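You operate a simulated robot arm through the tools that you are given. There is no shell and no other tool.

You are at the controls of a simulated robot arm. One attempt, no reset.

JOB
Set the controls near the top of the green table. At the end: the q knob is turned to tight; the k knob is turned to tight; the y knob is turned to tight; the w knob is turned to tight; whatever was shut is shut again. Leave all else as you found it, and nothing knocked over.

Only the result counts: the job must be done as asked and must still hold three seconds after the hand-in. Knocking over, shifting, dropping, spilling or breaking anything else fails it.

ROBOT AND FRAMES
A 7-joint arm with a two-finger parallel gripper, fixed in place. Base frame: the origin is at the foot of the arm, x ahead of it, y to its left, z up; the work surface is at about z = 0. Lengths are in cm, angles in rad, forces in N, time in s.
With the tool pointing down near the work surface it reaches from about 24 to 62 cm from the base axis. Its first joint turns from -1.152 to 1.152 rad. Payload 2.6 kg.
Tool frame: the origin (TCP) lies between the finger pads and is the grasp point; the fingertips stand 3 cm ahead of it; z points along the fingers, y is the line along which they close. Largest opening 9.4 cm; finger width 2.8, thickness 1; the body of the gripper, 5 by 9.6 cm, starts 5.5 cm behind the TCP.
Orientation is that of the tool frame in the base frame, as [roll, pitch, yaw] about the fixed x, y, z axes, in that order (R = Rz(yaw) Ry(pitch) Rx(roll)). With the fingers straight down and closing along the base's y, the tool's x points along the base's -x, its y along +y and its z along -z.

CONTROLS
- The arm moves only by the tool apply_moves. Its argument "moves" is a list that holds one entry, the list of rows, each a list of 7 numbers: the turn, a rotation vector about the base's x, y, z in rad, then the shift along the base's x, y, z in cm, then the finger opening in cm, from 0 to 9.4. In form: [[[ax, ay, az, dx, dy, dz, claw], ...]]. A call has 1 to 20 rows; each row is the pose to reach, as a shift and turn from the pose commanded when the call began. Each row takes 0.2 s and may step no farther than 5 cm and 0.15 rad from the row before; otherwise, or with a gripper value out of range, the whole call is refused. A pose out of reach is approached as far as the arm can. The call stops where the force on the tool passes 40 N (or 10 N more than at its start, if that is more) or the arm is blocked; 0.2 s more then pass. The fingers move at their own pace (about 7.2 cm/s each) and stop on an object; they squeeze with about 36 N. The grip force told is the motor's: it shows also when the fingers shut on nothing. Time passes only in rows, and 0.2 s behind the last, so rows that repeat a pose let the fingers close. The reply holds the time, the measured pose of the TCP, the force on the tool along the base axes, the opening and the grip force, in the units named above and with some noise, with the torque about the TCP (base axes, N m) and any sound that the robot's microphone picked up, and new pictures: "pictures" is both (left out), scene, wrist or none.
- Cameras (640 x 400 px; columns grow to the right, rows downward): "scene" is fixed at [5.61, 45.51, 56.53]; the picture's right is [-0.52, -0.85, 0.00], its down [-0.47, 0.29, -0.83] and it looks along [0.71, -0.43, -0.56] (base axes); focal length 250 px, centre (320, 200). "wrist" rides on the gripper at [7.6, 1.4, -10.2] in the tool frame; the picture's right is [-0.18, 0.98, 0.00], its down [-0.75, -0.14, -0.64] and it looks along [-0.63, -0.12, 0.77] (tool axes); focal length 243 px, centre (320, 200).
- pixel_to_xyz(camera, pixels): for up to 12 pixels [column, row] of the newest picture of that camera ("zoom" is the newest enlarged one), the place [x, y, z] in the base frame of the surface seen there, good to about 0.2 cm. The clock stands still meanwhile.
- zoom(camera, box): a new picture of the part [left, top, right, bottom] of that camera's present view, enlarged. The clock stands still meanwhile.
- job_done(): hands the job in; it is judged then, once.

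Unless the task says otherwise, let go and move clear before handing in.

The tools are called after "Emit:" as a command line: name --argument value ..., lists and objects as JSON in quotes. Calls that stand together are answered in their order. apply_moves: Moves the arm, as the interface text tells. Its arguments: {"type":"object","properties":{"moves":{"type":"array","items":{"type":"array","items":{"type":"array","items":{"type":"number"}}}},"pictures":{"type":"string","enum":["both","scene","wrist","none"]}},"required":["moves"]} The other tools are called the same way: pixel_to_xyz (camera, pixels) gives the place of the surface under pixels of a picture; zoom (camera, box) takes an enlarged picture of a part of a camera's view; job_done () hands the job in.

At the start:

```text
time: 0.0
tool_pos: [31.73, 14.14, 43.42]
ee_rot: [3.14, 0.001, -3.141]
ft_force: [0.5, 0.3, -0.3]
torque: [0.0, 0.02, -0.01]
gripper_width: 9.38
grip_force: 0.1
```

scene: 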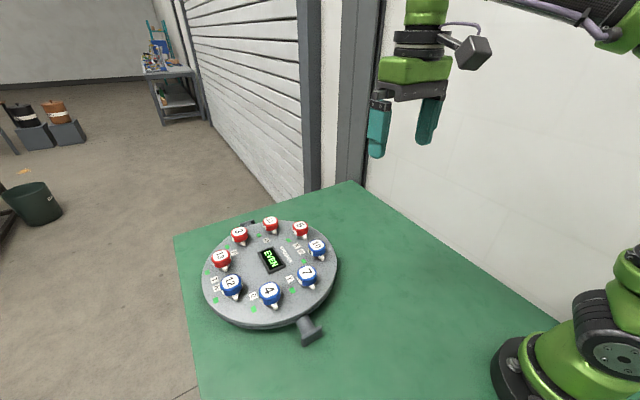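
wrist: 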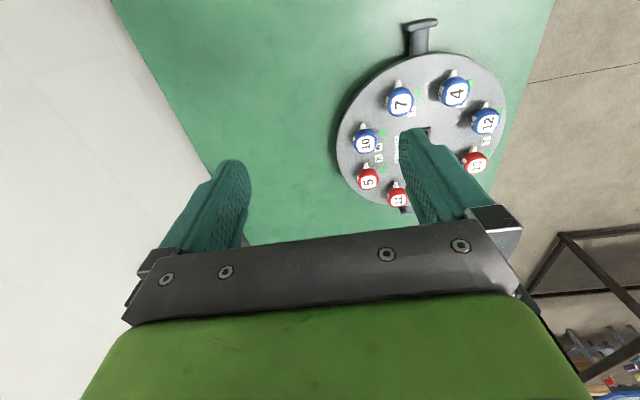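

The scene shows a round plate with eight numbered knobs around (268, 262) and a display reading "EVEN". I'll zoom in to read the details.

Emit:
zoom --camera "scene" --box '[190, 200, 350, 350]'

Emit:
zoom --camera "wrist" --box '[320, 10, 520, 220]'

```text
2.67 times, centred on (270, 275) of scene
```

zoom: 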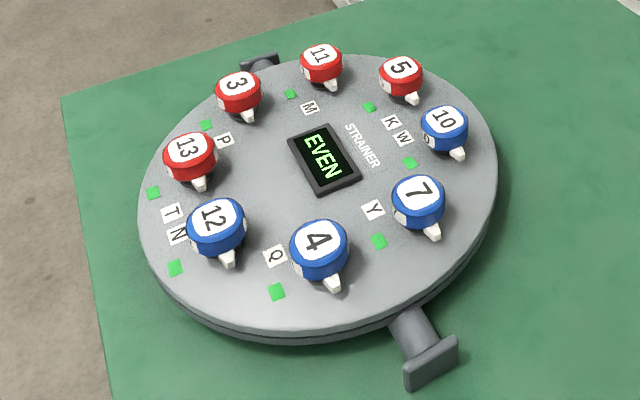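

```text
1.90 times, centred on (420, 115) of wrist
```

zoom: 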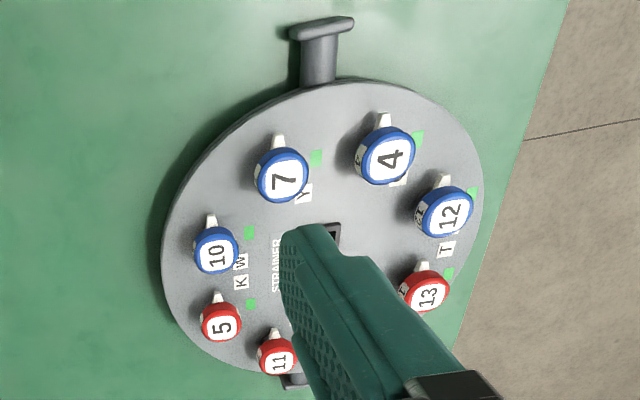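

The plate carries knobs 3, 11, 5, 10, 7, 4, 12 and 13, with letter labels and green marks beside them. I'll get coordinates for the knob tops from the zoomed wrist picture, then take a zoom of the scene.

Emit:
zoom --camera "scene" --box '[200, 205, 280, 255]'

Emit:
zoom --camera "scene" --box '[260, 210, 340, 260]'

Emit:
zoom --camera "scene" --box '[195, 250, 275, 300]'

Emit:
zoom --camera "scene" --box '[245, 250, 341, 310]'

Emit:
pixel_to_xyz --camera "scene" --pixels '[[239, 235], [270, 223], [300, 229], [316, 246], [306, 271], [269, 289], [231, 281], [221, 258], [269, 260], [310, 330], [250, 223], [240, 310]]'

```text
8.00 times, centred on (240, 230) of scene
```

zoom: 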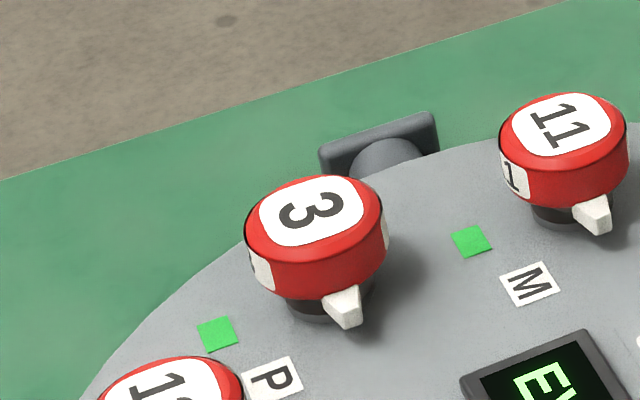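

```text
8.00 times, centred on (300, 235) of scene
```

zoom: 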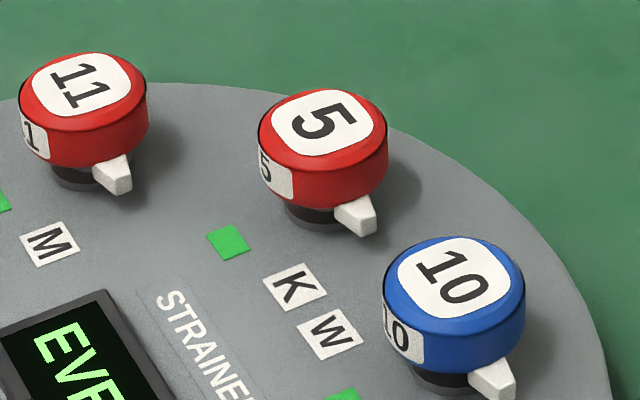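

```text
8.00 times, centred on (235, 275) of scene
```

zoom: 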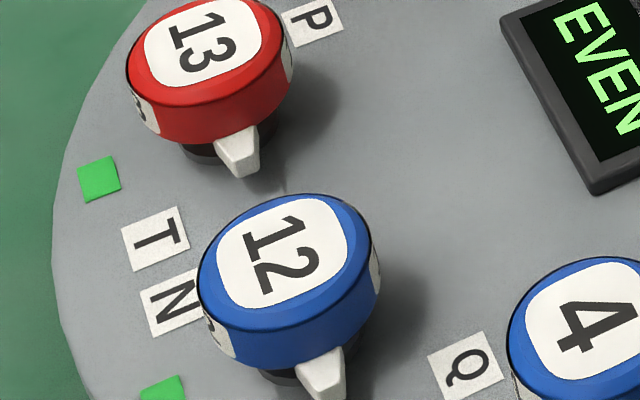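

```text
6.67 times, centred on (293, 280) of scene
```

zoom: 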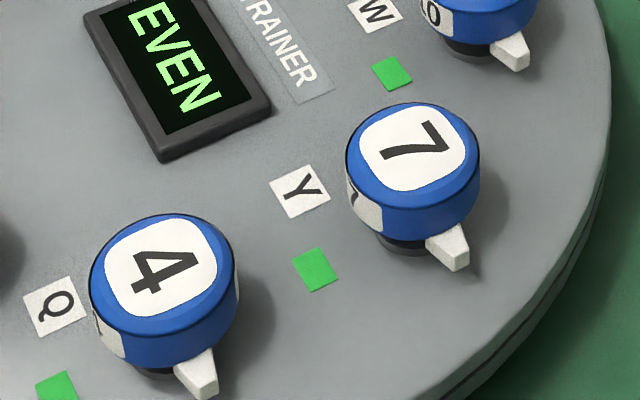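

```text
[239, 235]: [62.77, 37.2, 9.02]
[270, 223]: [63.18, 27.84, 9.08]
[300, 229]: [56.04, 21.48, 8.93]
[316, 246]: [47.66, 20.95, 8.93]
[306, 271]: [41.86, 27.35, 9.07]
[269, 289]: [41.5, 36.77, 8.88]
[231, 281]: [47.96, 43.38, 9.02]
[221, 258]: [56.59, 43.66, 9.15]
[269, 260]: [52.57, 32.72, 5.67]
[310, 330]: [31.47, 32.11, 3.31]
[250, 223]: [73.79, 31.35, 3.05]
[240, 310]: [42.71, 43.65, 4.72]
```

All eight pointers seem to face roughly −x, and each knob has a letter tile and a green mark nearby. I'll locate the tiles, marks and pointer tips precisely.

Emit:
zoom --camera "scene" --box '[190, 200, 350, 350]'

```text
2.67 times, centred on (270, 275) of scene
```

zoom: 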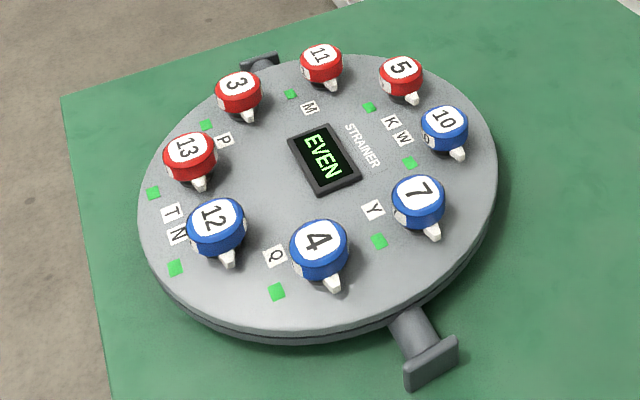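

Emit:
pixel_to_xyz --camera "zoom" --pixels '[[391, 124], [403, 138], [372, 209], [275, 256], [369, 107], [410, 162], [379, 241], [277, 292], [309, 107], [291, 94], [224, 140], [206, 125]]'

Emit:
pixel_to_xyz --camera "zoom" --pixels '[[171, 212], [178, 236], [154, 193], [176, 268], [414, 99], [459, 154], [434, 234], [333, 285], [334, 86], [250, 117], [200, 184], [228, 260]]'

Emit:
pixel_to_xyz --camera "zoom" --pixels '[[400, 66], [443, 120], [417, 190], [318, 236], [319, 54], [237, 82], [187, 146], [213, 217], [325, 158], [360, 330], [430, 365], [415, 330]]'

```text
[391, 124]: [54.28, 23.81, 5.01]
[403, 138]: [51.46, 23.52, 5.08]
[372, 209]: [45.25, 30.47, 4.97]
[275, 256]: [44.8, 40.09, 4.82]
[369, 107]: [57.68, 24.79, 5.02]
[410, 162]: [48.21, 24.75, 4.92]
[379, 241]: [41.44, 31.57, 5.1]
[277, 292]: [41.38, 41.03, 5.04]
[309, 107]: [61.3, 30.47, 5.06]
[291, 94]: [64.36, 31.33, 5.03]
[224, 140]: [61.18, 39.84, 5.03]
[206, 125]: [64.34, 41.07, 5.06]
```

```text
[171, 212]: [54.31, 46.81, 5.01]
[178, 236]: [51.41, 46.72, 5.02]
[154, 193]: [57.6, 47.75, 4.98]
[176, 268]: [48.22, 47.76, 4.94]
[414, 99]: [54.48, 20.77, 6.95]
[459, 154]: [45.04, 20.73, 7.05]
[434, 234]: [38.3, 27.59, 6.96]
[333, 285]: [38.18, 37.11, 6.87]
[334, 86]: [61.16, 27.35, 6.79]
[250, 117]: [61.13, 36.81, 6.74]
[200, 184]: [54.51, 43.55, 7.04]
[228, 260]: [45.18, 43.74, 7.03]
```

```text
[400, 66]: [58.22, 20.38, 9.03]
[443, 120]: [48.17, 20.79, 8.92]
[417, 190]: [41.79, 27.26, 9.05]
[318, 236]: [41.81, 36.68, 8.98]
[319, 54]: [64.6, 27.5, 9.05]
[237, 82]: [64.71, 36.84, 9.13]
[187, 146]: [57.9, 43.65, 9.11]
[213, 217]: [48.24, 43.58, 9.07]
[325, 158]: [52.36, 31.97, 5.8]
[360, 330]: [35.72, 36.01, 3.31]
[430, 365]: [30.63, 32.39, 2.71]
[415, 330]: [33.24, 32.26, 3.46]
```

Labels match knobs consistently (Q=4, Y=7, W=10, K=5). All pointers face −x and each green mark lies on the +y side of its knob. I'll move the arm to look down on the plate with the wrist camera, to check for other marks.

Emit:
apply_moves --moves '[[[0, 0, 0, 0, 4, 0, 9.4], [0, 0, 0, 0, 8, 0, 9.4], [0, 0, 0, 0, 12, -1, 9.4], [0, 0, 0, 0, 15, -3, 9.4], [0, 0, 0, 0, 17, -5, 9.4], [0, 0, 0, 0, 17, -7, 9.4], [0, 0, 0, 0, 17, -7, 9.4]]]'

```text
time: 1.6
tool_pos: [31.7, 31.0, 36.3]
ee_rot: [3.14, 0.0, 3.141]
ft_force: [0.5, 0.1, -0.2]
torque: [0.03, 0.01, 0.02]
gripper_width: 9.37
grip_force: 0.1
```

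scene: 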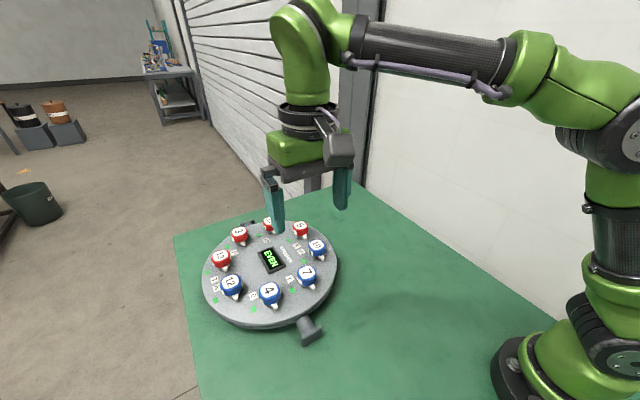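
wrist: 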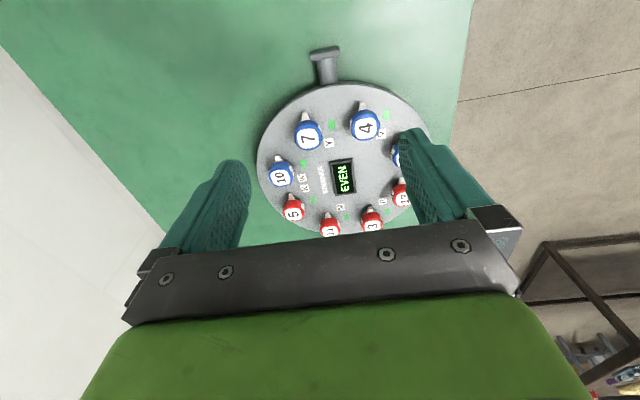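

The plate is now between the fingers at about (335, 160) in the wrist view. I'll zoom in for details.

Emit:
zoom --camera "wrist" --box '[250, 80, 350, 160]'

Emit:
zoom --camera "wrist" --box '[320, 80, 420, 160]'

Emit:
zoom --camera "wrist" --box '[250, 150, 350, 240]'

Emit:
zoom --camera "wrist" --box '[320, 150, 420, 240]'

```text
5.00 times, centred on (300, 120) of wrist
```

zoom: 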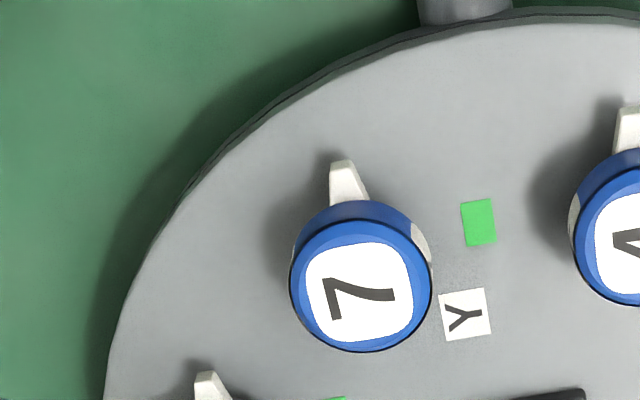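

```text
5.00 times, centred on (370, 120) of wrist
```

zoom: 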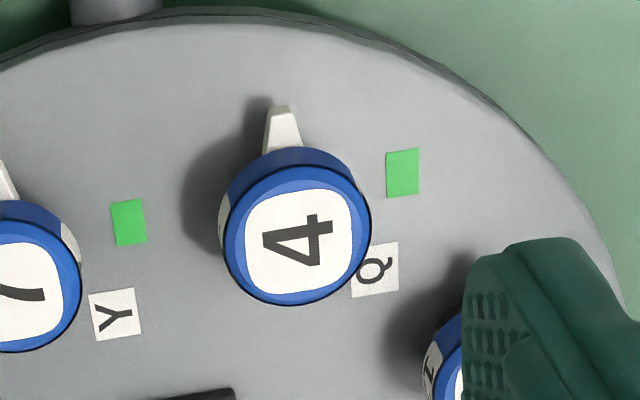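

```text
4.44 times, centred on (300, 195) of wrist
```

zoom: 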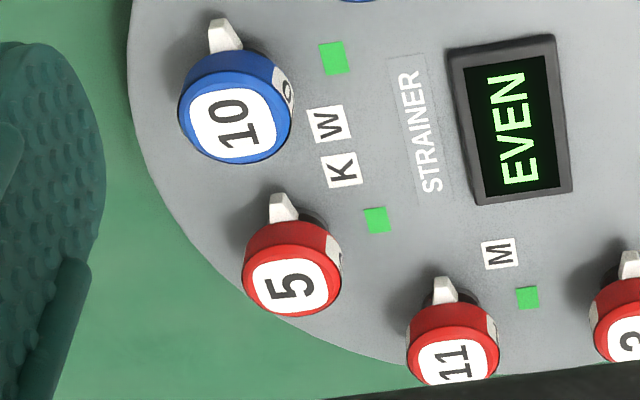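

```text
4.44 times, centred on (370, 195) of wrist
```

zoom: 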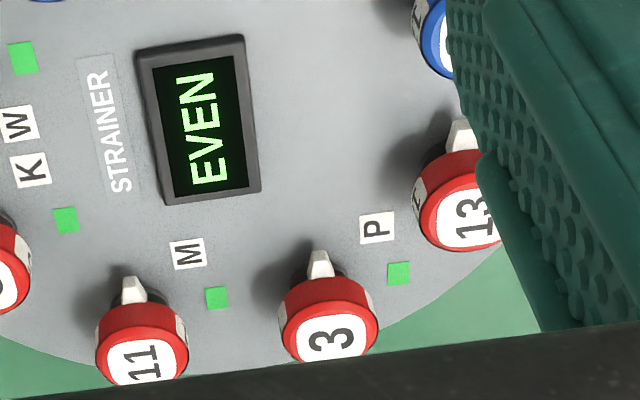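

The marks are clear: each knob has a single green mark on its +y side. Turning the pointer from −x to +y is a clockwise quarter turn. I'll measure the knob tops accurately, starting with Q (4) and Y (7) in the wrist view.

Emit:
zoom --camera "wrist" --box '[290, 90, 390, 160]'

```text
5.71 times, centred on (340, 125) of wrist
```

zoom: 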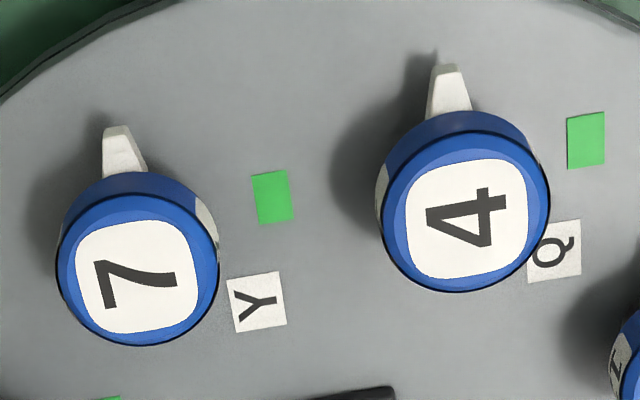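

Emit:
pixel_to_xyz --camera "zoom" --pixels '[[467, 218], [467, 162], [467, 275], [410, 222], [523, 215], [384, 222], [545, 208], [448, 72], [466, 118], [380, 185], [540, 165], [465, 287]]'

Emit:
pixel_to_xyz --camera "zoom" --pixels '[[138, 277], [138, 222], [138, 332], [80, 280], [194, 273], [60, 275], [214, 272], [116, 135], [140, 180], [585, 140], [271, 197], [138, 343]]'

Emit:
zoom --camera "wrist" --box '[260, 145, 340, 225]'

```text
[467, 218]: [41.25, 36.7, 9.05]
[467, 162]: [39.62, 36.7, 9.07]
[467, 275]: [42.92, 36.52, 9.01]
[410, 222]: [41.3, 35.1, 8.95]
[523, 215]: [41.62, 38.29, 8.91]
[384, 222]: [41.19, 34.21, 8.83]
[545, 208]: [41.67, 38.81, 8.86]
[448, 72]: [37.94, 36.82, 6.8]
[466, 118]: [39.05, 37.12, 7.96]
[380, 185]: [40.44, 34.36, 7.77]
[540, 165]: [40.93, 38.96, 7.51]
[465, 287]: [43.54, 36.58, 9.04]
```

```text
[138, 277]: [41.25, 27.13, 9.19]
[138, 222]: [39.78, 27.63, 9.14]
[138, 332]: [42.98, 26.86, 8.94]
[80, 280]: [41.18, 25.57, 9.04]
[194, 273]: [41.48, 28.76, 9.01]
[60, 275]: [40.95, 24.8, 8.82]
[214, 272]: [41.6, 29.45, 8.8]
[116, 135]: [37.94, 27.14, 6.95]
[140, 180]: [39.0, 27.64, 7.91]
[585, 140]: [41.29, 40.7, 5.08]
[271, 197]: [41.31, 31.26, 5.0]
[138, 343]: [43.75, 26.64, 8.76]
```

```text
5.00 times, centred on (300, 185) of wrist
```

zoom: 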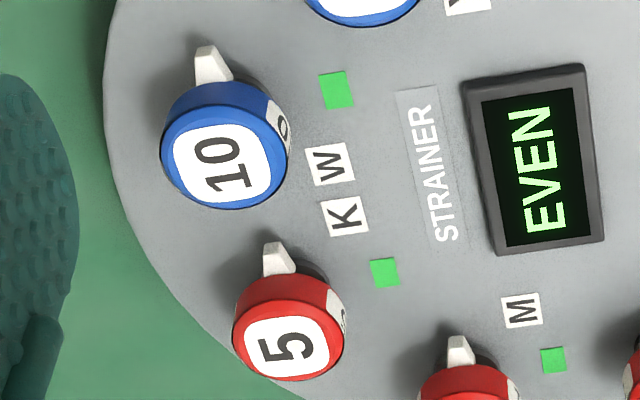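

Q's centre is at about (41.35, 36.65) and Y's at about (41.4, 27.15); both are about 4.7 cm across with tops at z≈9. Next I'll measure W (10) and K (5).

Emit:
pixel_to_xyz --camera "zoom" --pixels '[[224, 164], [224, 122], [222, 205], [165, 168], [283, 158], [212, 55], [285, 345], [285, 305], [285, 377], [236, 348], [340, 340], [275, 250]]'

Emit:
pixel_to_xyz --camera "zoom" --pixels '[[336, 90], [384, 272]]'

```text
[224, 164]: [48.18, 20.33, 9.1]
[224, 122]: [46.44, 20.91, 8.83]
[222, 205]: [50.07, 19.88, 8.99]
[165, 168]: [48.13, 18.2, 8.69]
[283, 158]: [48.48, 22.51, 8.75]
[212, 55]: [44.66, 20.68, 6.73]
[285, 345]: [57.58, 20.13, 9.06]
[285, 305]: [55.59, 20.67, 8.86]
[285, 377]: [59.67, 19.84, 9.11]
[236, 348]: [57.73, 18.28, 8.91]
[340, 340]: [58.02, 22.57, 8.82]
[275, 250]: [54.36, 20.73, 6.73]
```

```text
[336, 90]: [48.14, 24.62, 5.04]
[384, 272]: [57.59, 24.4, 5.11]
```

W's centre is at about (48.2, 20.4) and K's at about (57.6, 20.35). I'll move above Q with the fingers on its ±y sides and check the alignment.

Emit:
apply_moves --moves '[[[0, 0, 0, 1.2, 0.7, -2.5, 7.2], [0, 0, 0, 2.4, 1.4, -5, 7.2], [0, 0, 0, 3.6, 2.1, -7.5, 7.2], [0, 0, 0, 4.8, 2.8, -10, 7.2], [0, 0, 0, 6.0, 3.5, -12.5, 7.2], [0, 0, 0, 7.2, 4.2, -15, 7.2], [0, 0, 0, 8.4, 4.9, -17.5, 7.2], [0, 0, 0, 9.6, 5.6, -20.4, 7.2], [0, 0, 0, 9.6, 5.6, -20.4, 7.2]]]'

```text
time: 3.6
tool_pos: [41.29, 36.68, 15.94]
ee_rot: [3.141, 0.0, -3.14]
ft_force: [-0.4, 0.1, -0.1]
torque: [0.01, 0.0, 0.01]
gripper_width: 7.21
grip_force: 0.0
```

scene: 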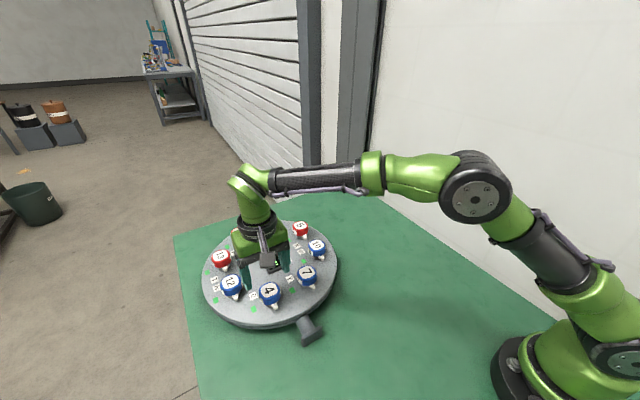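
wrist: 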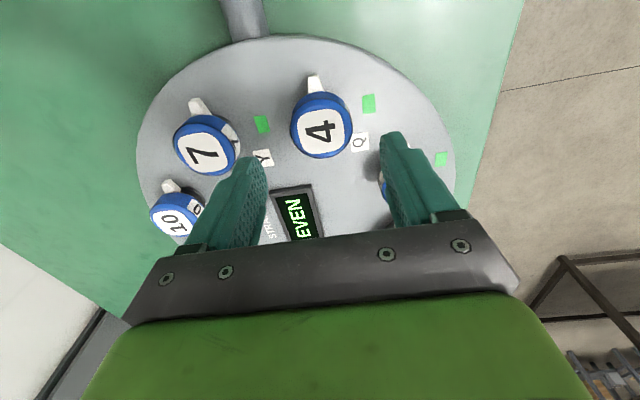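

Q is centred at (321, 125) between the fingers, with clearance on both sides. I'll lower to grasp height and close gently around it.

Emit:
apply_moves --moves '[[[0, 0, 0, 0, 0, -2, 7.2], [0, 0, 0, 0, 0, -4, 7.2], [0, 0, 0, 0, 0, -5.5, 7.2], [0, 0, 0, 0, 0, -6.5, 7.2], [0, 0, 0, 0, 0, -7.1, 7.2], [0, 0, 0, 0, 0, -7.1, 7.2]]]'

```text
time: 5.0
tool_pos: [41.33, 36.81, 8.99]
ee_rot: [3.141, -0.001, -3.141]
ft_force: [0.3, -0.9, -0.1]
torque: [0.03, 0.04, 0.02]
gripper_width: 7.21
grip_force: 0.1
```

scene: 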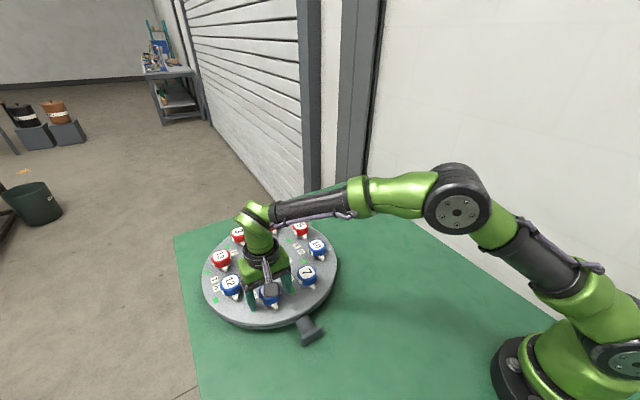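
wrist: 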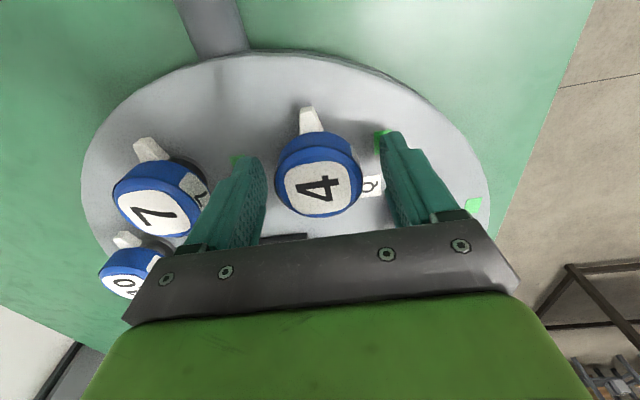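

The fingers straddle knob 4 cleanly, with the pointer up at (312, 120). I'll close on it.

Emit:
apply_moves --moves '[[[0, 0, 0, 0, 0, 0, 6.0], [0, 0, 0, 0, 0, 0, 5.2], [0, 0, 0, 0, 0, 0, 4.4], [0, 0, 0, 0, 0, 0, 4.2], [0, 0, 0, 0, 0, 0, 4.2]]]' --pictures "wrist"

```text
time: 6.2
tool_pos: [41.39, 36.88, 8.96]
ee_rot: [-3.14, -0.001, 3.141]
ft_force: [-4.5, -10.7, 3.0]
torque: [0.05, 0.06, -0.12]
gripper_width: 4.68
grip_force: 45.0
```

wrist: 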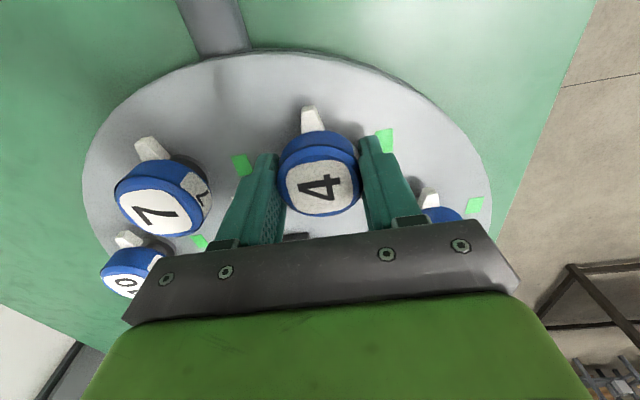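

The grip is at 4.68 cm with a small side load of about −10.7 N in y. I'll turn clockwise a little and watch the forces and display.

Emit:
apply_moves --moves '[[[0, 0, -0.08, 0, 0, 0, 4.2], [0, 0, -0.16, 0, 0, 0, 4.2], [0, 0, -0.24, 0, 0, 0, 4.2], [0, 0, -0.3, 0, 0, 0, 4.2]]]' --pictures "both"

```text
time: 7.2
tool_pos: [41.45, 36.91, 9.13]
ee_rot: [3.141, 0.003, 2.843]
ft_force: [11.8, 5.6, -10.2]
torque: [0.39, -0.79, 0.04]
gripper_width: 4.68
grip_force: 45.6
```

scene: 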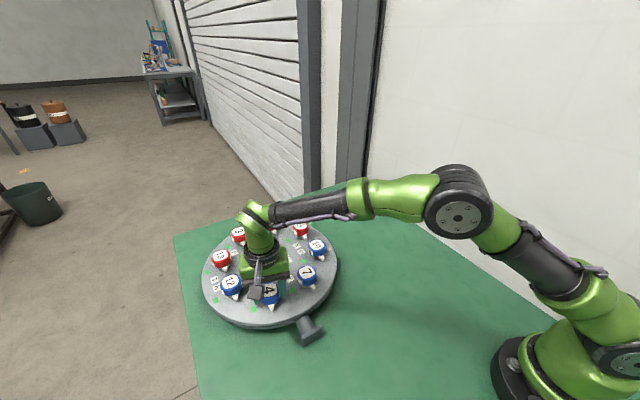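
wrist: 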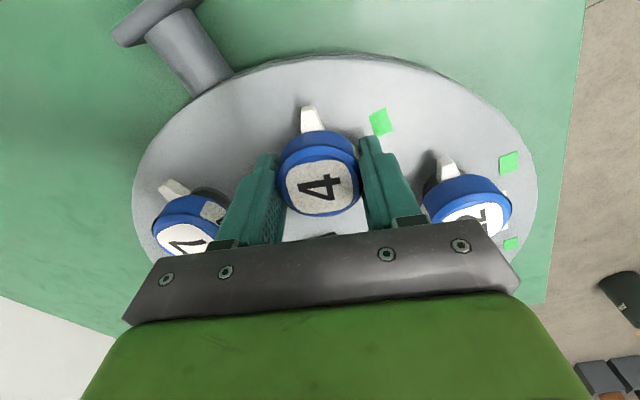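

The knob turns with the tool (yaw is now 2.843) and there's no sound. The display is hidden, so I'll release, rise and check what it says with Q turned part way.

Emit:
apply_moves --moves '[[[0, 0, 0, 0, 0, 0, 5.5], [0, 0, 0, 0, 0, 0, 7.0], [0, 0, 0, 0, 0, 0, 7.0], [0, 0, 0, 0, 0, 2, 7.0], [0, 0, 0, 0, 0, 5, 7.0], [0, 0, 0.1, -1, 0, 8, 7.0], [0, 0, 0.2, -3, 0, 11, 7.0], [0, 0, 0.3, -5, 0, 14, 7.0], [0, 0, 0.3, -7, 0, 16, 7.0], [0, 0, 0.3, -7, 0, 16, 7.0]]]'

```text
time: 9.4
tool_pos: [34.48, 36.76, 25.27]
ee_rot: [-3.142, -0.001, -3.141]
ft_force: [-0.6, 0.1, 0.0]
torque: [-0.02, 0.02, 0.02]
gripper_width: 6.99
grip_force: 0.0
```

scene: 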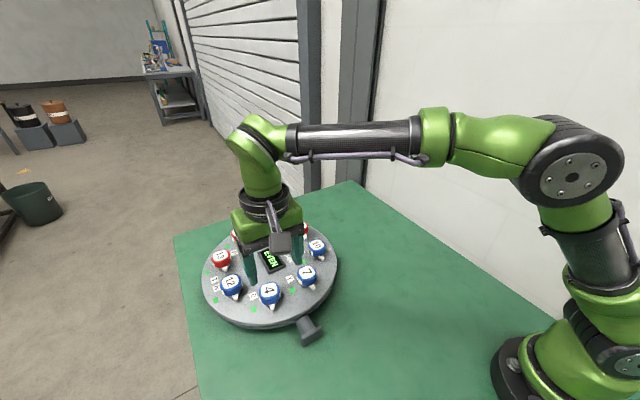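
wrist: 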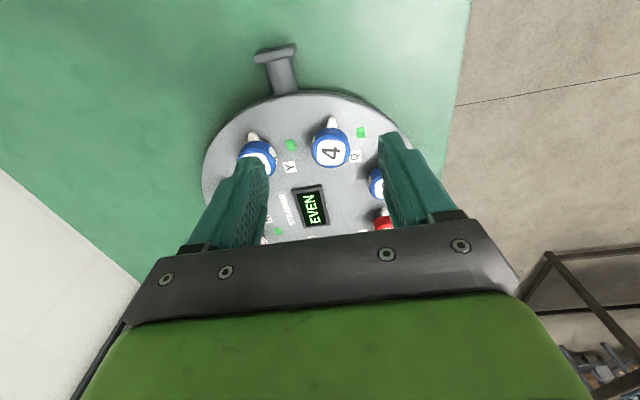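

Emit:
zoom --camera "wrist" --box '[280, 100, 390, 240]'

Emit:
zoom --camera "scene" --box '[200, 230, 340, 320]'

```text
2.86 times, centred on (335, 170) of wrist
```

zoom: 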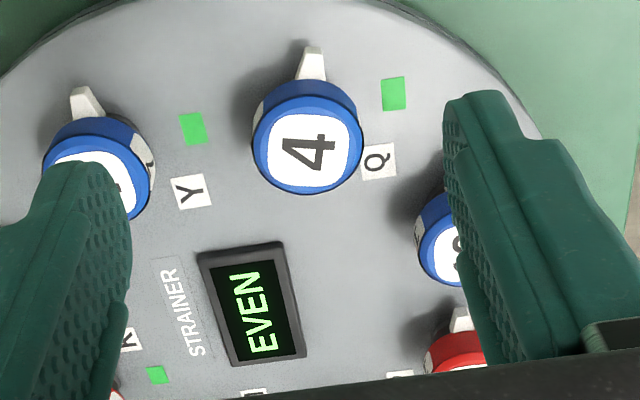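

```text
4.44 times, centred on (270, 275) of scene
```

zoom: 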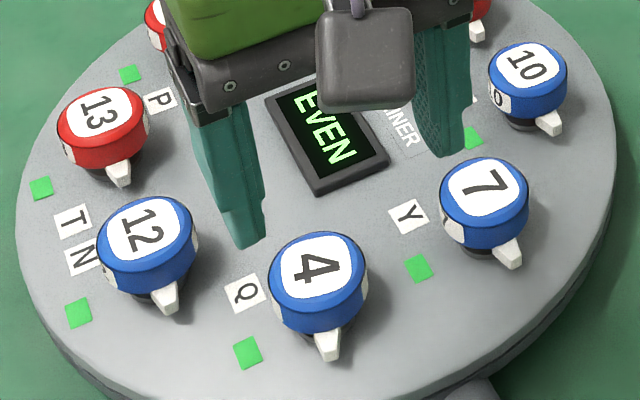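

The display still says EVEN (wrist zoom (250, 310)), and Q's pointer stays where I left it, about 17° clockwise. I'll tighten evenly in stages, like lid bolts, and take Q to about 0.52 rad first.

Emit:
apply_moves --moves '[[[0, 0, -0.1, 2, 0, -3, 7.0], [0, 0, -0.2, 4, 0, -6, 7.0], [0, 0, -0.3, 6, 0, -8.5, 7.0], [0, 0, -0.3, 6.95, 0, -10.5, 7.0], [0, 0, -0.3, 6.95, 0, -12.5, 7.0], [0, 0, -0.3, 6.95, 0, -14.5, 7.0], [0, 0, -0.3, 6.95, 0, -15.8, 7.0], [0, 0, -0.3, 6.95, 0, -16.3, 7.0], [0, 0, -0.3, 6.95, 0, -16.3, 5.5], [0, 0, -0.3, 6.95, 0, -16.3, 4.2], [0, 0, -0.3, 6.95, 0, -16.3, 4.2], [0, 0, -0.38, 6.95, 0, -16.3, 4.2], [0, 0, -0.46, 6.95, 0, -16.3, 4.2], [0, 0, -0.52, 6.95, 0, -16.3, 4.2], [0, 0, -0.52, 6.95, 0, -16.3, 4.2], [0, 0, -0.52, 6.95, 0, -16.3, 6.0], [0, 0, -0.52, 6.95, 0, -16.3, 7.0], [0, 0, -0.52, 6.95, 0, -16.3, 7.0], [0, 0, -0.52, 6.95, 0, -14, 7.0], [0, 0, -0.52, 6.95, 0, -11, 7.0]]]'

```text
time: 13.6
tool_pos: [41.36, 36.74, 13.77]
ee_rot: [-3.141, 0.0, 2.624]
ft_force: [-0.8, -0.5, -0.1]
torque: [0.01, 0.0, -0.01]
gripper_width: 7.0
grip_force: 0.0
```

scene: 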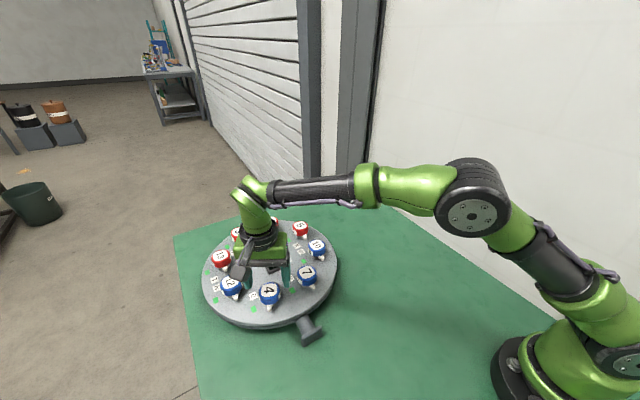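
wrist: 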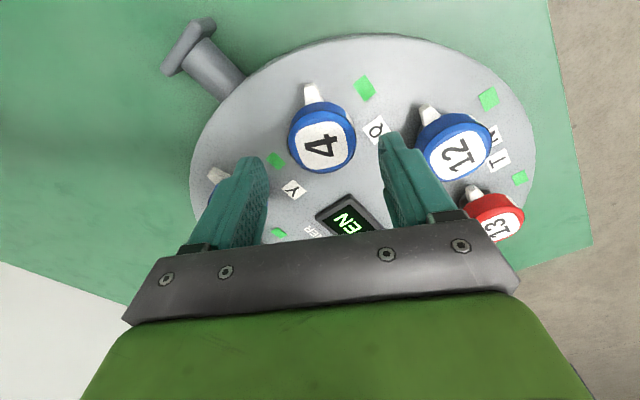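

The routine works: knob 4's pointer stays aligned with the tool at yaw 2.624. I'll check the display at (345, 218) before moving on.

Emit:
zoom --camera "wrist" --box '[270, 70, 400, 250]'

Emit:
zoom --camera "scene" --box '[200, 230, 340, 320]'

```text
2.22 times, centred on (335, 160) of wrist
```

zoom: 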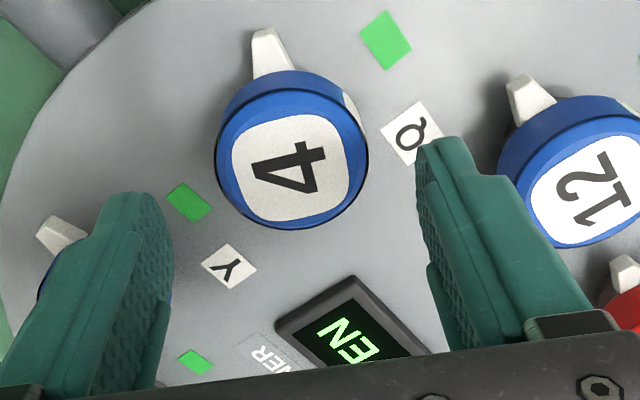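

```text
4.44 times, centred on (270, 275) of scene
```

zoom: 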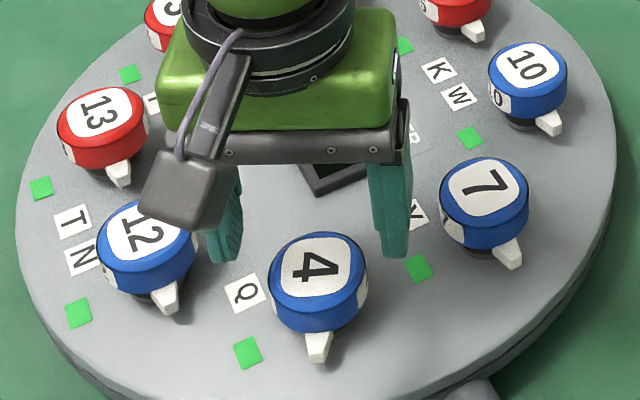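

Display still ends in "EN" in the same font. Next I'll move at a safe height to hover over K (knob 5).

Emit:
apply_moves --moves '[[[0, 0, 0.1, 0, 0, 3, 7.0], [0, 0, 0.2, 2, -2, 4, 7.0], [0, 0, 0.3, 4.5, -4.5, 4, 7.0], [0, 0, 0.4, 7, -7, 4, 7.0], [0, 0, 0.518, 9.5, -9.5, 4, 7.0], [0, 0, 0.518, 12, -12, 4, 7.0], [0, 0, 0.518, 14.5, -14.5, 4, 7.0], [0, 0, 0.518, 16.25, -16.35, 3, 7.0], [0, 0, 0.518, 16.25, -16.35, 2, 7.0]]]'

```text
time: 15.6
tool_pos: [57.08, 20.56, 15.88]
ee_rot: [3.139, -0.001, 3.139]
ft_force: [0.5, 0.0, -1.0]
torque: [0.06, 0.02, -0.01]
gripper_width: 7.02
grip_force: 0.1
out of reach, approached as far as the arm can: row 8, 9
```

scene: 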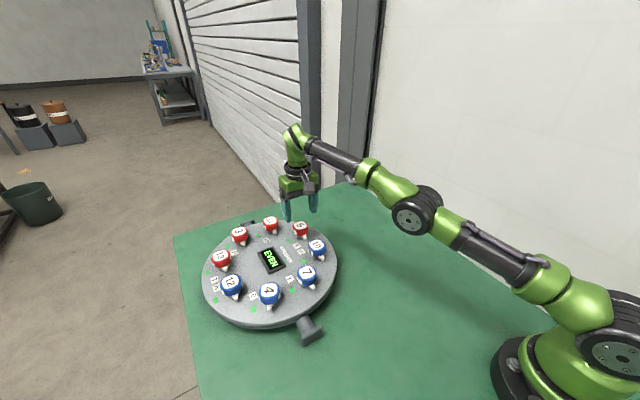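
wrist: 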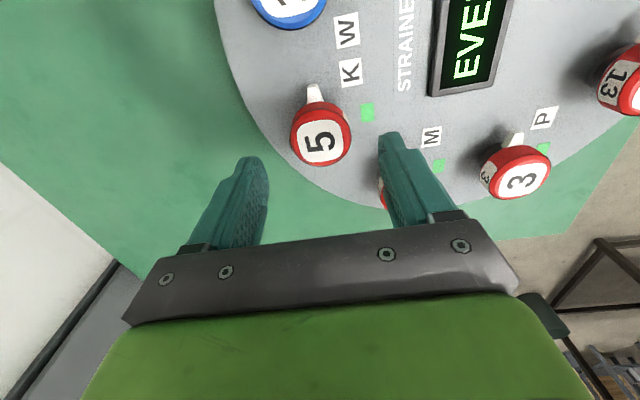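

K's hover is about 0.5 cm out of reach with the tool vertical (x is 57.08). I'll lean the tool slightly outward, about 0.08 rad, so the wrist sits closer to the base.

Emit:
apply_moves --moves '[[[0.013, -0.038, 0, 0, 0, 0, 7.0], [0.027, -0.075, 0, 0, 0, 0, 7.0], [0.03, -0.085, 0, 0, 0, 0, 7.0], [0.03, -0.085, 0, 0, 0, 0, 7.0]]]'

```text
time: 16.6
tool_pos: [57.1, 20.65, 15.97]
ee_rot: [3.109, 0.085, 3.138]
ft_force: [0.0, -0.1, -0.3]
torque: [0.0, 0.0, 0.02]
gripper_width: 7.01
grip_force: 0.1
```

scene: 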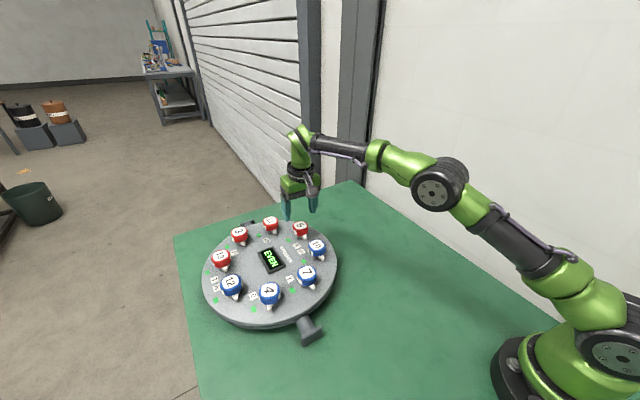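
wrist: 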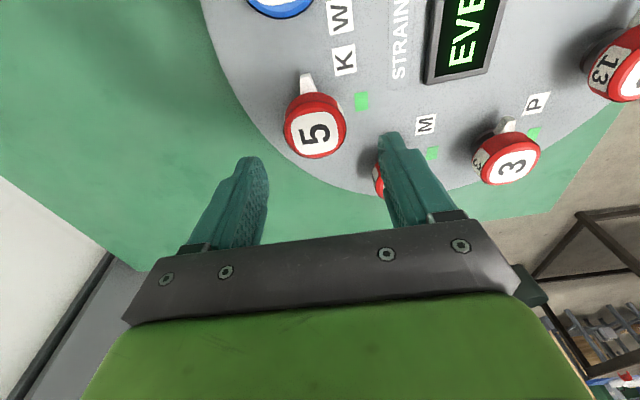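

The tilt worked, with the TCP at (57.1, 20.65, 15.97). I'll check K's centre from this closer view.

Emit:
zoom --camera "wrist" --box '[270, 60, 370, 170]'

```text
3.64 times, centred on (320, 115) of wrist
```

zoom: 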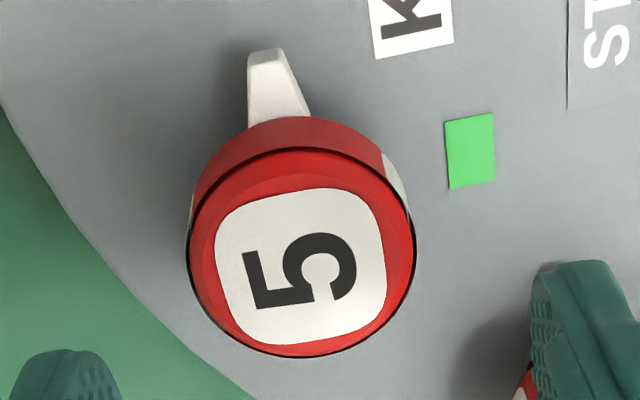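

Emit:
pixel_to_xyz --camera "zoom" --pixels '[[302, 265], [300, 195], [305, 340], [218, 270], [384, 255], [195, 262], [410, 245], [300, 155], [305, 352], [469, 150], [272, 60]]'

```text
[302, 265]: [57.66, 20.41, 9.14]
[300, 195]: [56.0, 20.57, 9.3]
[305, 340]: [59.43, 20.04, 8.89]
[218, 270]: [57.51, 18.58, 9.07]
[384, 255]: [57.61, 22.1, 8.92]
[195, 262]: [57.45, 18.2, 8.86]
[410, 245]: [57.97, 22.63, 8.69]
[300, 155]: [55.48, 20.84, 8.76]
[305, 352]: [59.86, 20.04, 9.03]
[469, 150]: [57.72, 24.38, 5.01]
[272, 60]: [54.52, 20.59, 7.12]
```

K's centre is about (57.65, 20.4). I'll run the descend, grip, 0.52 rad turn and release routine on K, spinning about the tilted tool axis.

Emit:
apply_moves --moves '[[[0, 0, 0, 0.55, -0.25, -1.5, 7.0], [0, 0, 0, 0.55, -0.25, -3.5, 7.0], [0, 0, 0, 0.55, -0.25, -5.3, 7.0], [0, 0, 0, 0.55, -0.25, -6.5, 7.0], [0, 0, 0, 0.55, -0.25, -7.0, 7.0], [0, 0, 0, 0.55, -0.25, -7.0, 5.5], [0, 0, 0, 0.55, -0.25, -7.0, 4.2], [0, 0, 0, 0.55, -0.25, -7.0, 4.2], [0.0068, 0.0024, -0.08, 0.55, -0.25, -7.0, 4.2], [0.0136, 0.0048, -0.159, 0.55, -0.25, -7.0, 4.2], [0.0221, 0.0078, -0.259, 0.55, -0.25, -7.0, 4.2], [0.0306, 0.0108, -0.359, 0.55, -0.25, -7.0, 4.2], [0.0391, 0.0138, -0.458, 0.55, -0.25, -7.0, 4.2], [0.0442, 0.0156, -0.518, 0.55, -0.25, -7.0, 4.2], [0.0442, 0.0156, -0.518, 0.55, -0.25, -7.0, 4.2]]]'

```text
time: 19.8
tool_pos: [57.64, 20.46, 8.91]
ee_rot: [3.07, 0.055, 2.615]
ft_force: [-4.1, 14.0, -0.6]
torque: [-1.06, 0.54, 0.04]
gripper_width: 4.85
grip_force: 45.3
```

scene: 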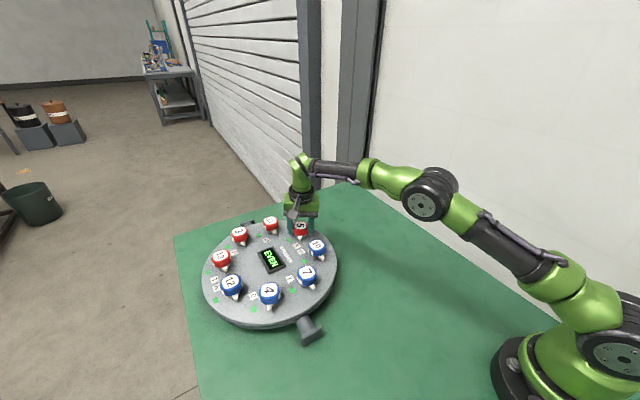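
wrist: 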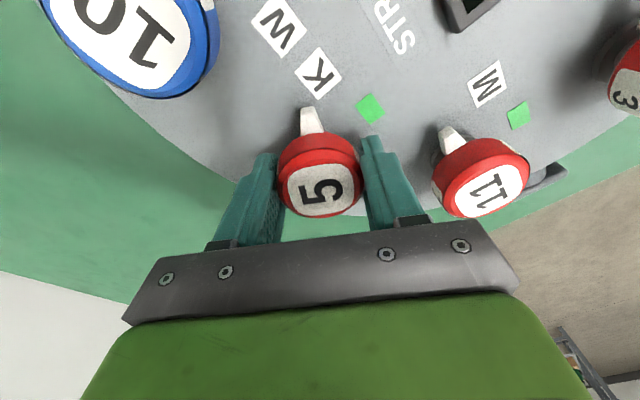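

K turned with the tool: pointer at (312, 120), yaw 2.615, light forces. I'll check the display in the scene view, which is unobstructed now.

Emit:
zoom --camera "scene" --box '[230, 215, 330, 305]'

```text
4.44 times, centred on (280, 260) of scene
```

zoom: 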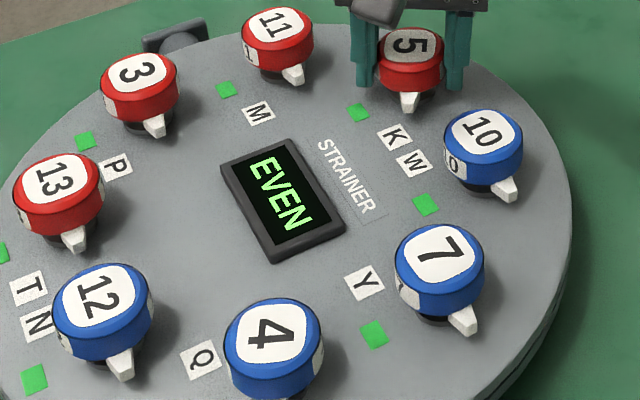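

The display still reads EVEN with Q and K both at 0.52 rad. I'll release K, rise, straighten the tool and move over Y (knob 7).

Emit:
apply_moves --moves '[[[0, 0, 0, 0, 0, 0, 6.0], [0, 0, 0, 0, 0, 0, 7.0], [0, 0, 0, 0, 0, 0, 7.0], [0, 0, 0, 0, 0, 2.5, 7.0], [0, 0, 0, 0, 0, 5, 7.0], [-0.0129, 0.0188, 0.1299, -1, 0.4, 7.5, 7.0], [-0.0257, 0.0376, 0.2598, -4, 1.7, 8, 7.0], [-0.0386, 0.0563, 0.3897, -7.5, 3.1, 8, 7.0], [-0.0514, 0.0751, 0.5196, -11, 4.6, 8, 7.0], [-0.0514, 0.0751, 0.5196, -14, 5.8, 8, 7.0], [-0.0514, 0.0751, 0.5196, -16.25, 6.75, 7, 7.0], [-0.0514, 0.0751, 0.5196, -16.25, 6.75, 6.5, 7.0]]]'

```text
time: 22.4
tool_pos: [41.42, 27.17, 15.31]
ee_rot: [3.141, 0.0, 3.14]
ft_force: [0.7, 0.8, 0.6]
torque: [-0.01, -0.03, 0.0]
gripper_width: 6.99
grip_force: 0.1
```

scene: 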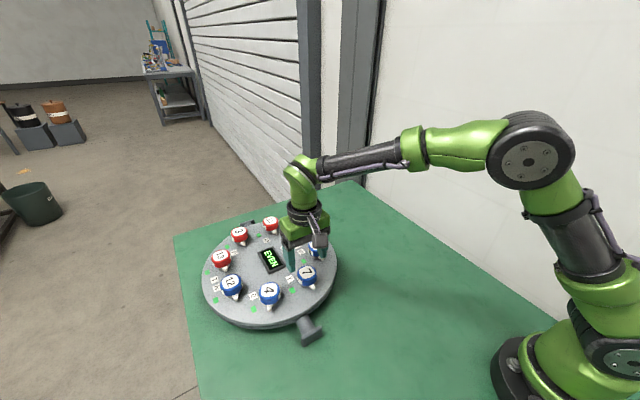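
wrist: 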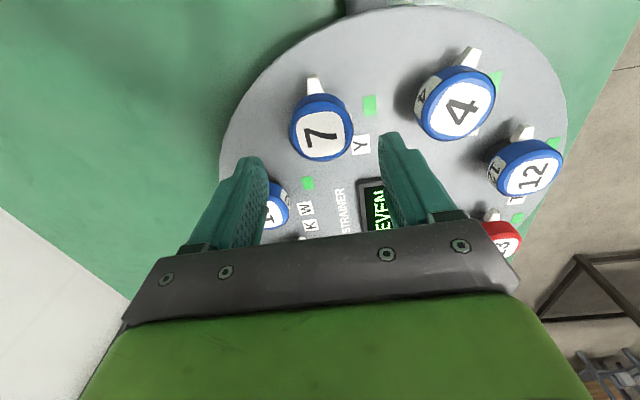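

Y is well aligned at (321, 125). I'll run the same 0.52 rad routine on Y, then release and rise.

Emit:
apply_moves --moves '[[[0, 0, 0, 0, 0, -2, 7.0], [0, 0, 0, 0, 0, -4, 7.0], [0, 0, 0, 0, 0, -5.6, 7.0], [0, 0, 0, 0, 0, -6.4, 7.0], [0, 0, 0, 0, 0, -6.4, 5.5], [0, 0, 0, 0, 0, -6.4, 4.2], [0, 0, 0, 0, 0, -6.4, 4.2], [0, 0, -0.1, 0, 0, -6.4, 4.2], [0, 0, -0.2, 0, 0, -6.4, 4.2], [0, 0, -0.3, 0, 0, -6.4, 4.2], [0, 0, -0.4, 0, 0, -6.4, 4.2], [0, 0, -0.48, 0, 0, -6.4, 4.2], [0, 0, -0.52, 0, 0, -6.4, 4.2], [0, 0, -0.52, 0, 0, -6.4, 4.2], [0, 0, -0.52, 0, 0, -6.4, 6.0], [0, 0, -0.52, 0, 0, -6.4, 7.0], [0, 0, -0.52, 0, 0, -6.4, 7.0], [0, 0, -0.52, 0, 0, -4, 7.0], [0, 0, -0.52, 0, 0, -1.5, 7.0], [0, 0, -0.52, 0, 0, 0.5, 7.0]]]'

Emit:
zoom --camera "scene" --box '[200, 215, 340, 310]'

```text
time: 26.6
tool_pos: [41.32, 26.78, 15.79]
ee_rot: [3.141, 0.0, 2.618]
ft_force: [0.1, 0.4, 0.0]
torque: [0.04, 0.03, -0.02]
gripper_width: 6.99
grip_force: 0.1
```

scene: 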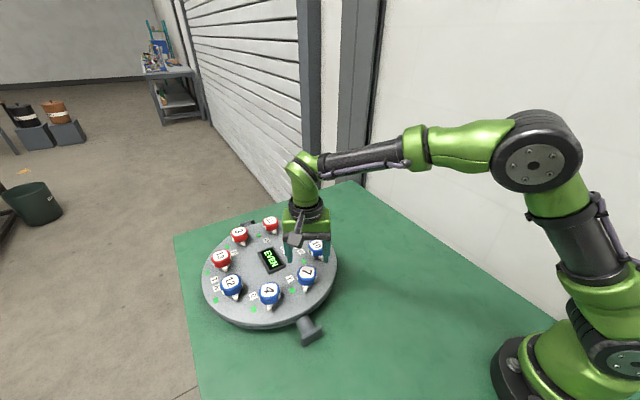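
wrist: 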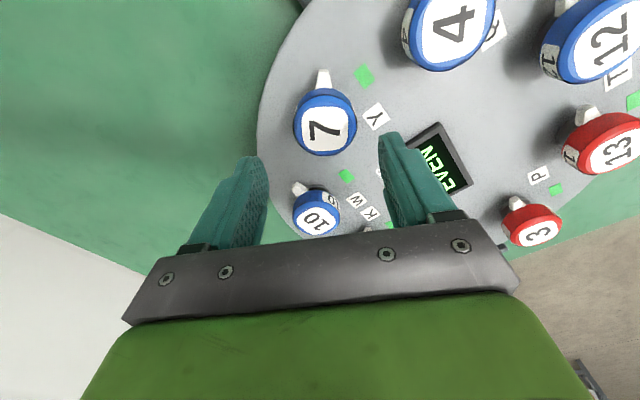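

```text
4.21 times, centred on (270, 262) of scene
```

zoom: 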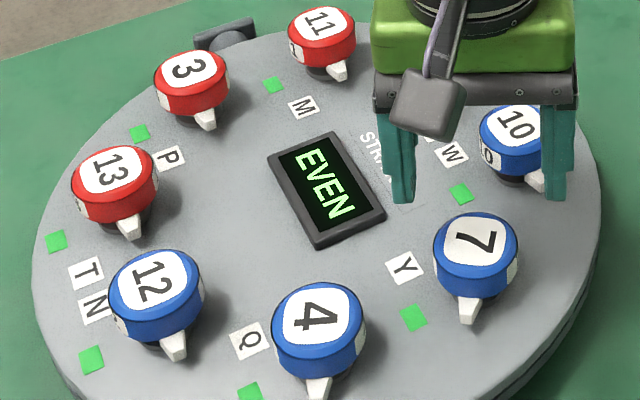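

Y is now at about 0.52 rad and the display still says EVEN. The TCP drifted to (41.32, 26.78), so I'll use the measured position to go over W (knob 10).

Emit:
apply_moves --moves '[[[0, 0, 0.13, 1.5, -1.4, 0.5, 7.0], [0, 0, 0.26, 3.4, -3.2, 0.5, 7.0], [0, 0, 0.39, 5.2, -4.8, 0.5, 7.0], [0, 0, 0.523, 6.88, -6.38, 0, 7.0], [0, 0, 0.523, 6.88, -6.38, 0, 7.0]]]'

```text
time: 27.8
tool_pos: [48.57, 20.54, 15.84]
ee_rot: [-3.141, 0.0, -3.139]
ft_force: [-0.6, -0.8, -0.1]
torque: [-0.03, 0.0, 0.0]
gripper_width: 7.0
grip_force: 0.1
```

scene: 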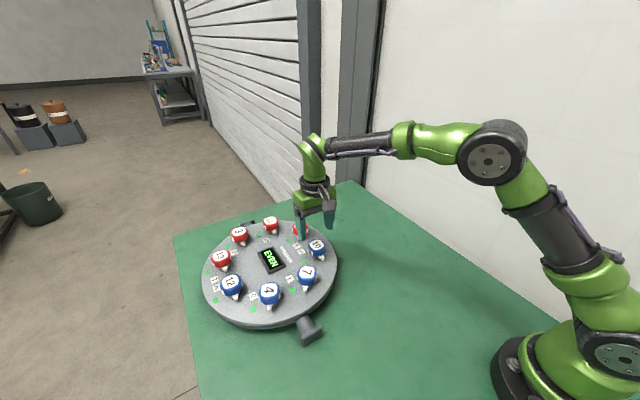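
wrist: 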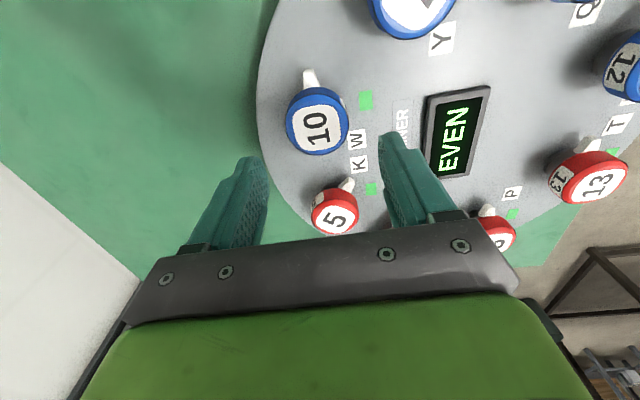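

The TCP is at (48.57, 20.54) while W's centre is about (48.2, 20.4), and the image agrees (knob at (317, 120)). I'll correct that offset and run the W routine.

Emit:
apply_moves --moves '[[[0, 0, 0, -0.35, -0.18, -2, 7.0], [0, 0, 0, -0.35, -0.18, -4.2, 7.0], [0, 0, 0, -0.35, -0.18, -6, 7.0], [0, 0, 0, -0.35, -0.18, -6.9, 7.0], [0, 0, 0, -0.35, -0.18, -6.9, 5.5], [0, 0, 0, -0.35, -0.18, -6.9, 4.2], [0, 0, 0, -0.35, -0.18, -6.9, 4.2], [0, 0, -0.1, -0.35, -0.18, -6.9, 4.2], [0, 0, -0.2, -0.35, -0.18, -6.9, 4.2], [0, 0, -0.3, -0.35, -0.18, -6.9, 4.2], [0, 0, -0.4, -0.35, -0.18, -6.9, 4.2], [0, 0, -0.48, -0.35, -0.18, -6.9, 4.2], [0, 0, -0.52, -0.35, -0.18, -6.9, 4.2], [0, 0, -0.52, -0.35, -0.18, -6.9, 4.2]]]'

Emit:
zoom --camera "scene" --box '[200, 215, 340, 310]'

```text
time: 30.8
tool_pos: [48.11, 20.5, 8.82]
ee_rot: [-3.142, 0.004, 2.623]
ft_force: [23.3, -7.9, -13.4]
torque: [-0.62, 0.34, -0.03]
gripper_width: 4.67
grip_force: 45.0
```

scene: 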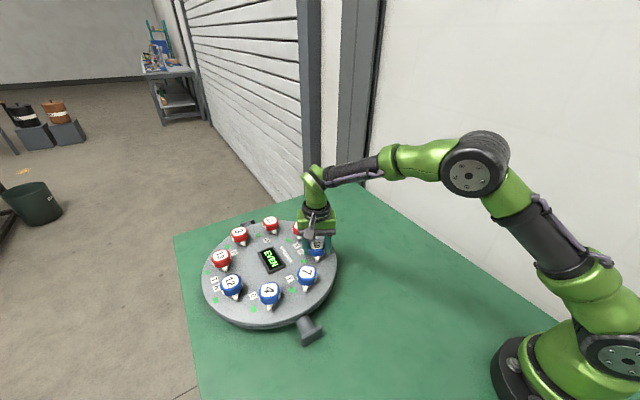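
wrist: 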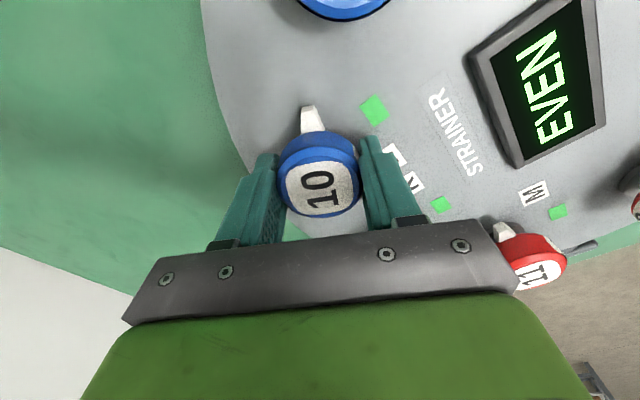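

```text
4.21 times, centred on (270, 262) of scene
```

zoom: 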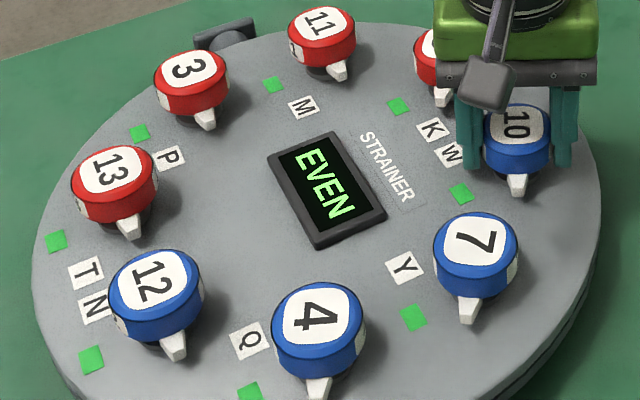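

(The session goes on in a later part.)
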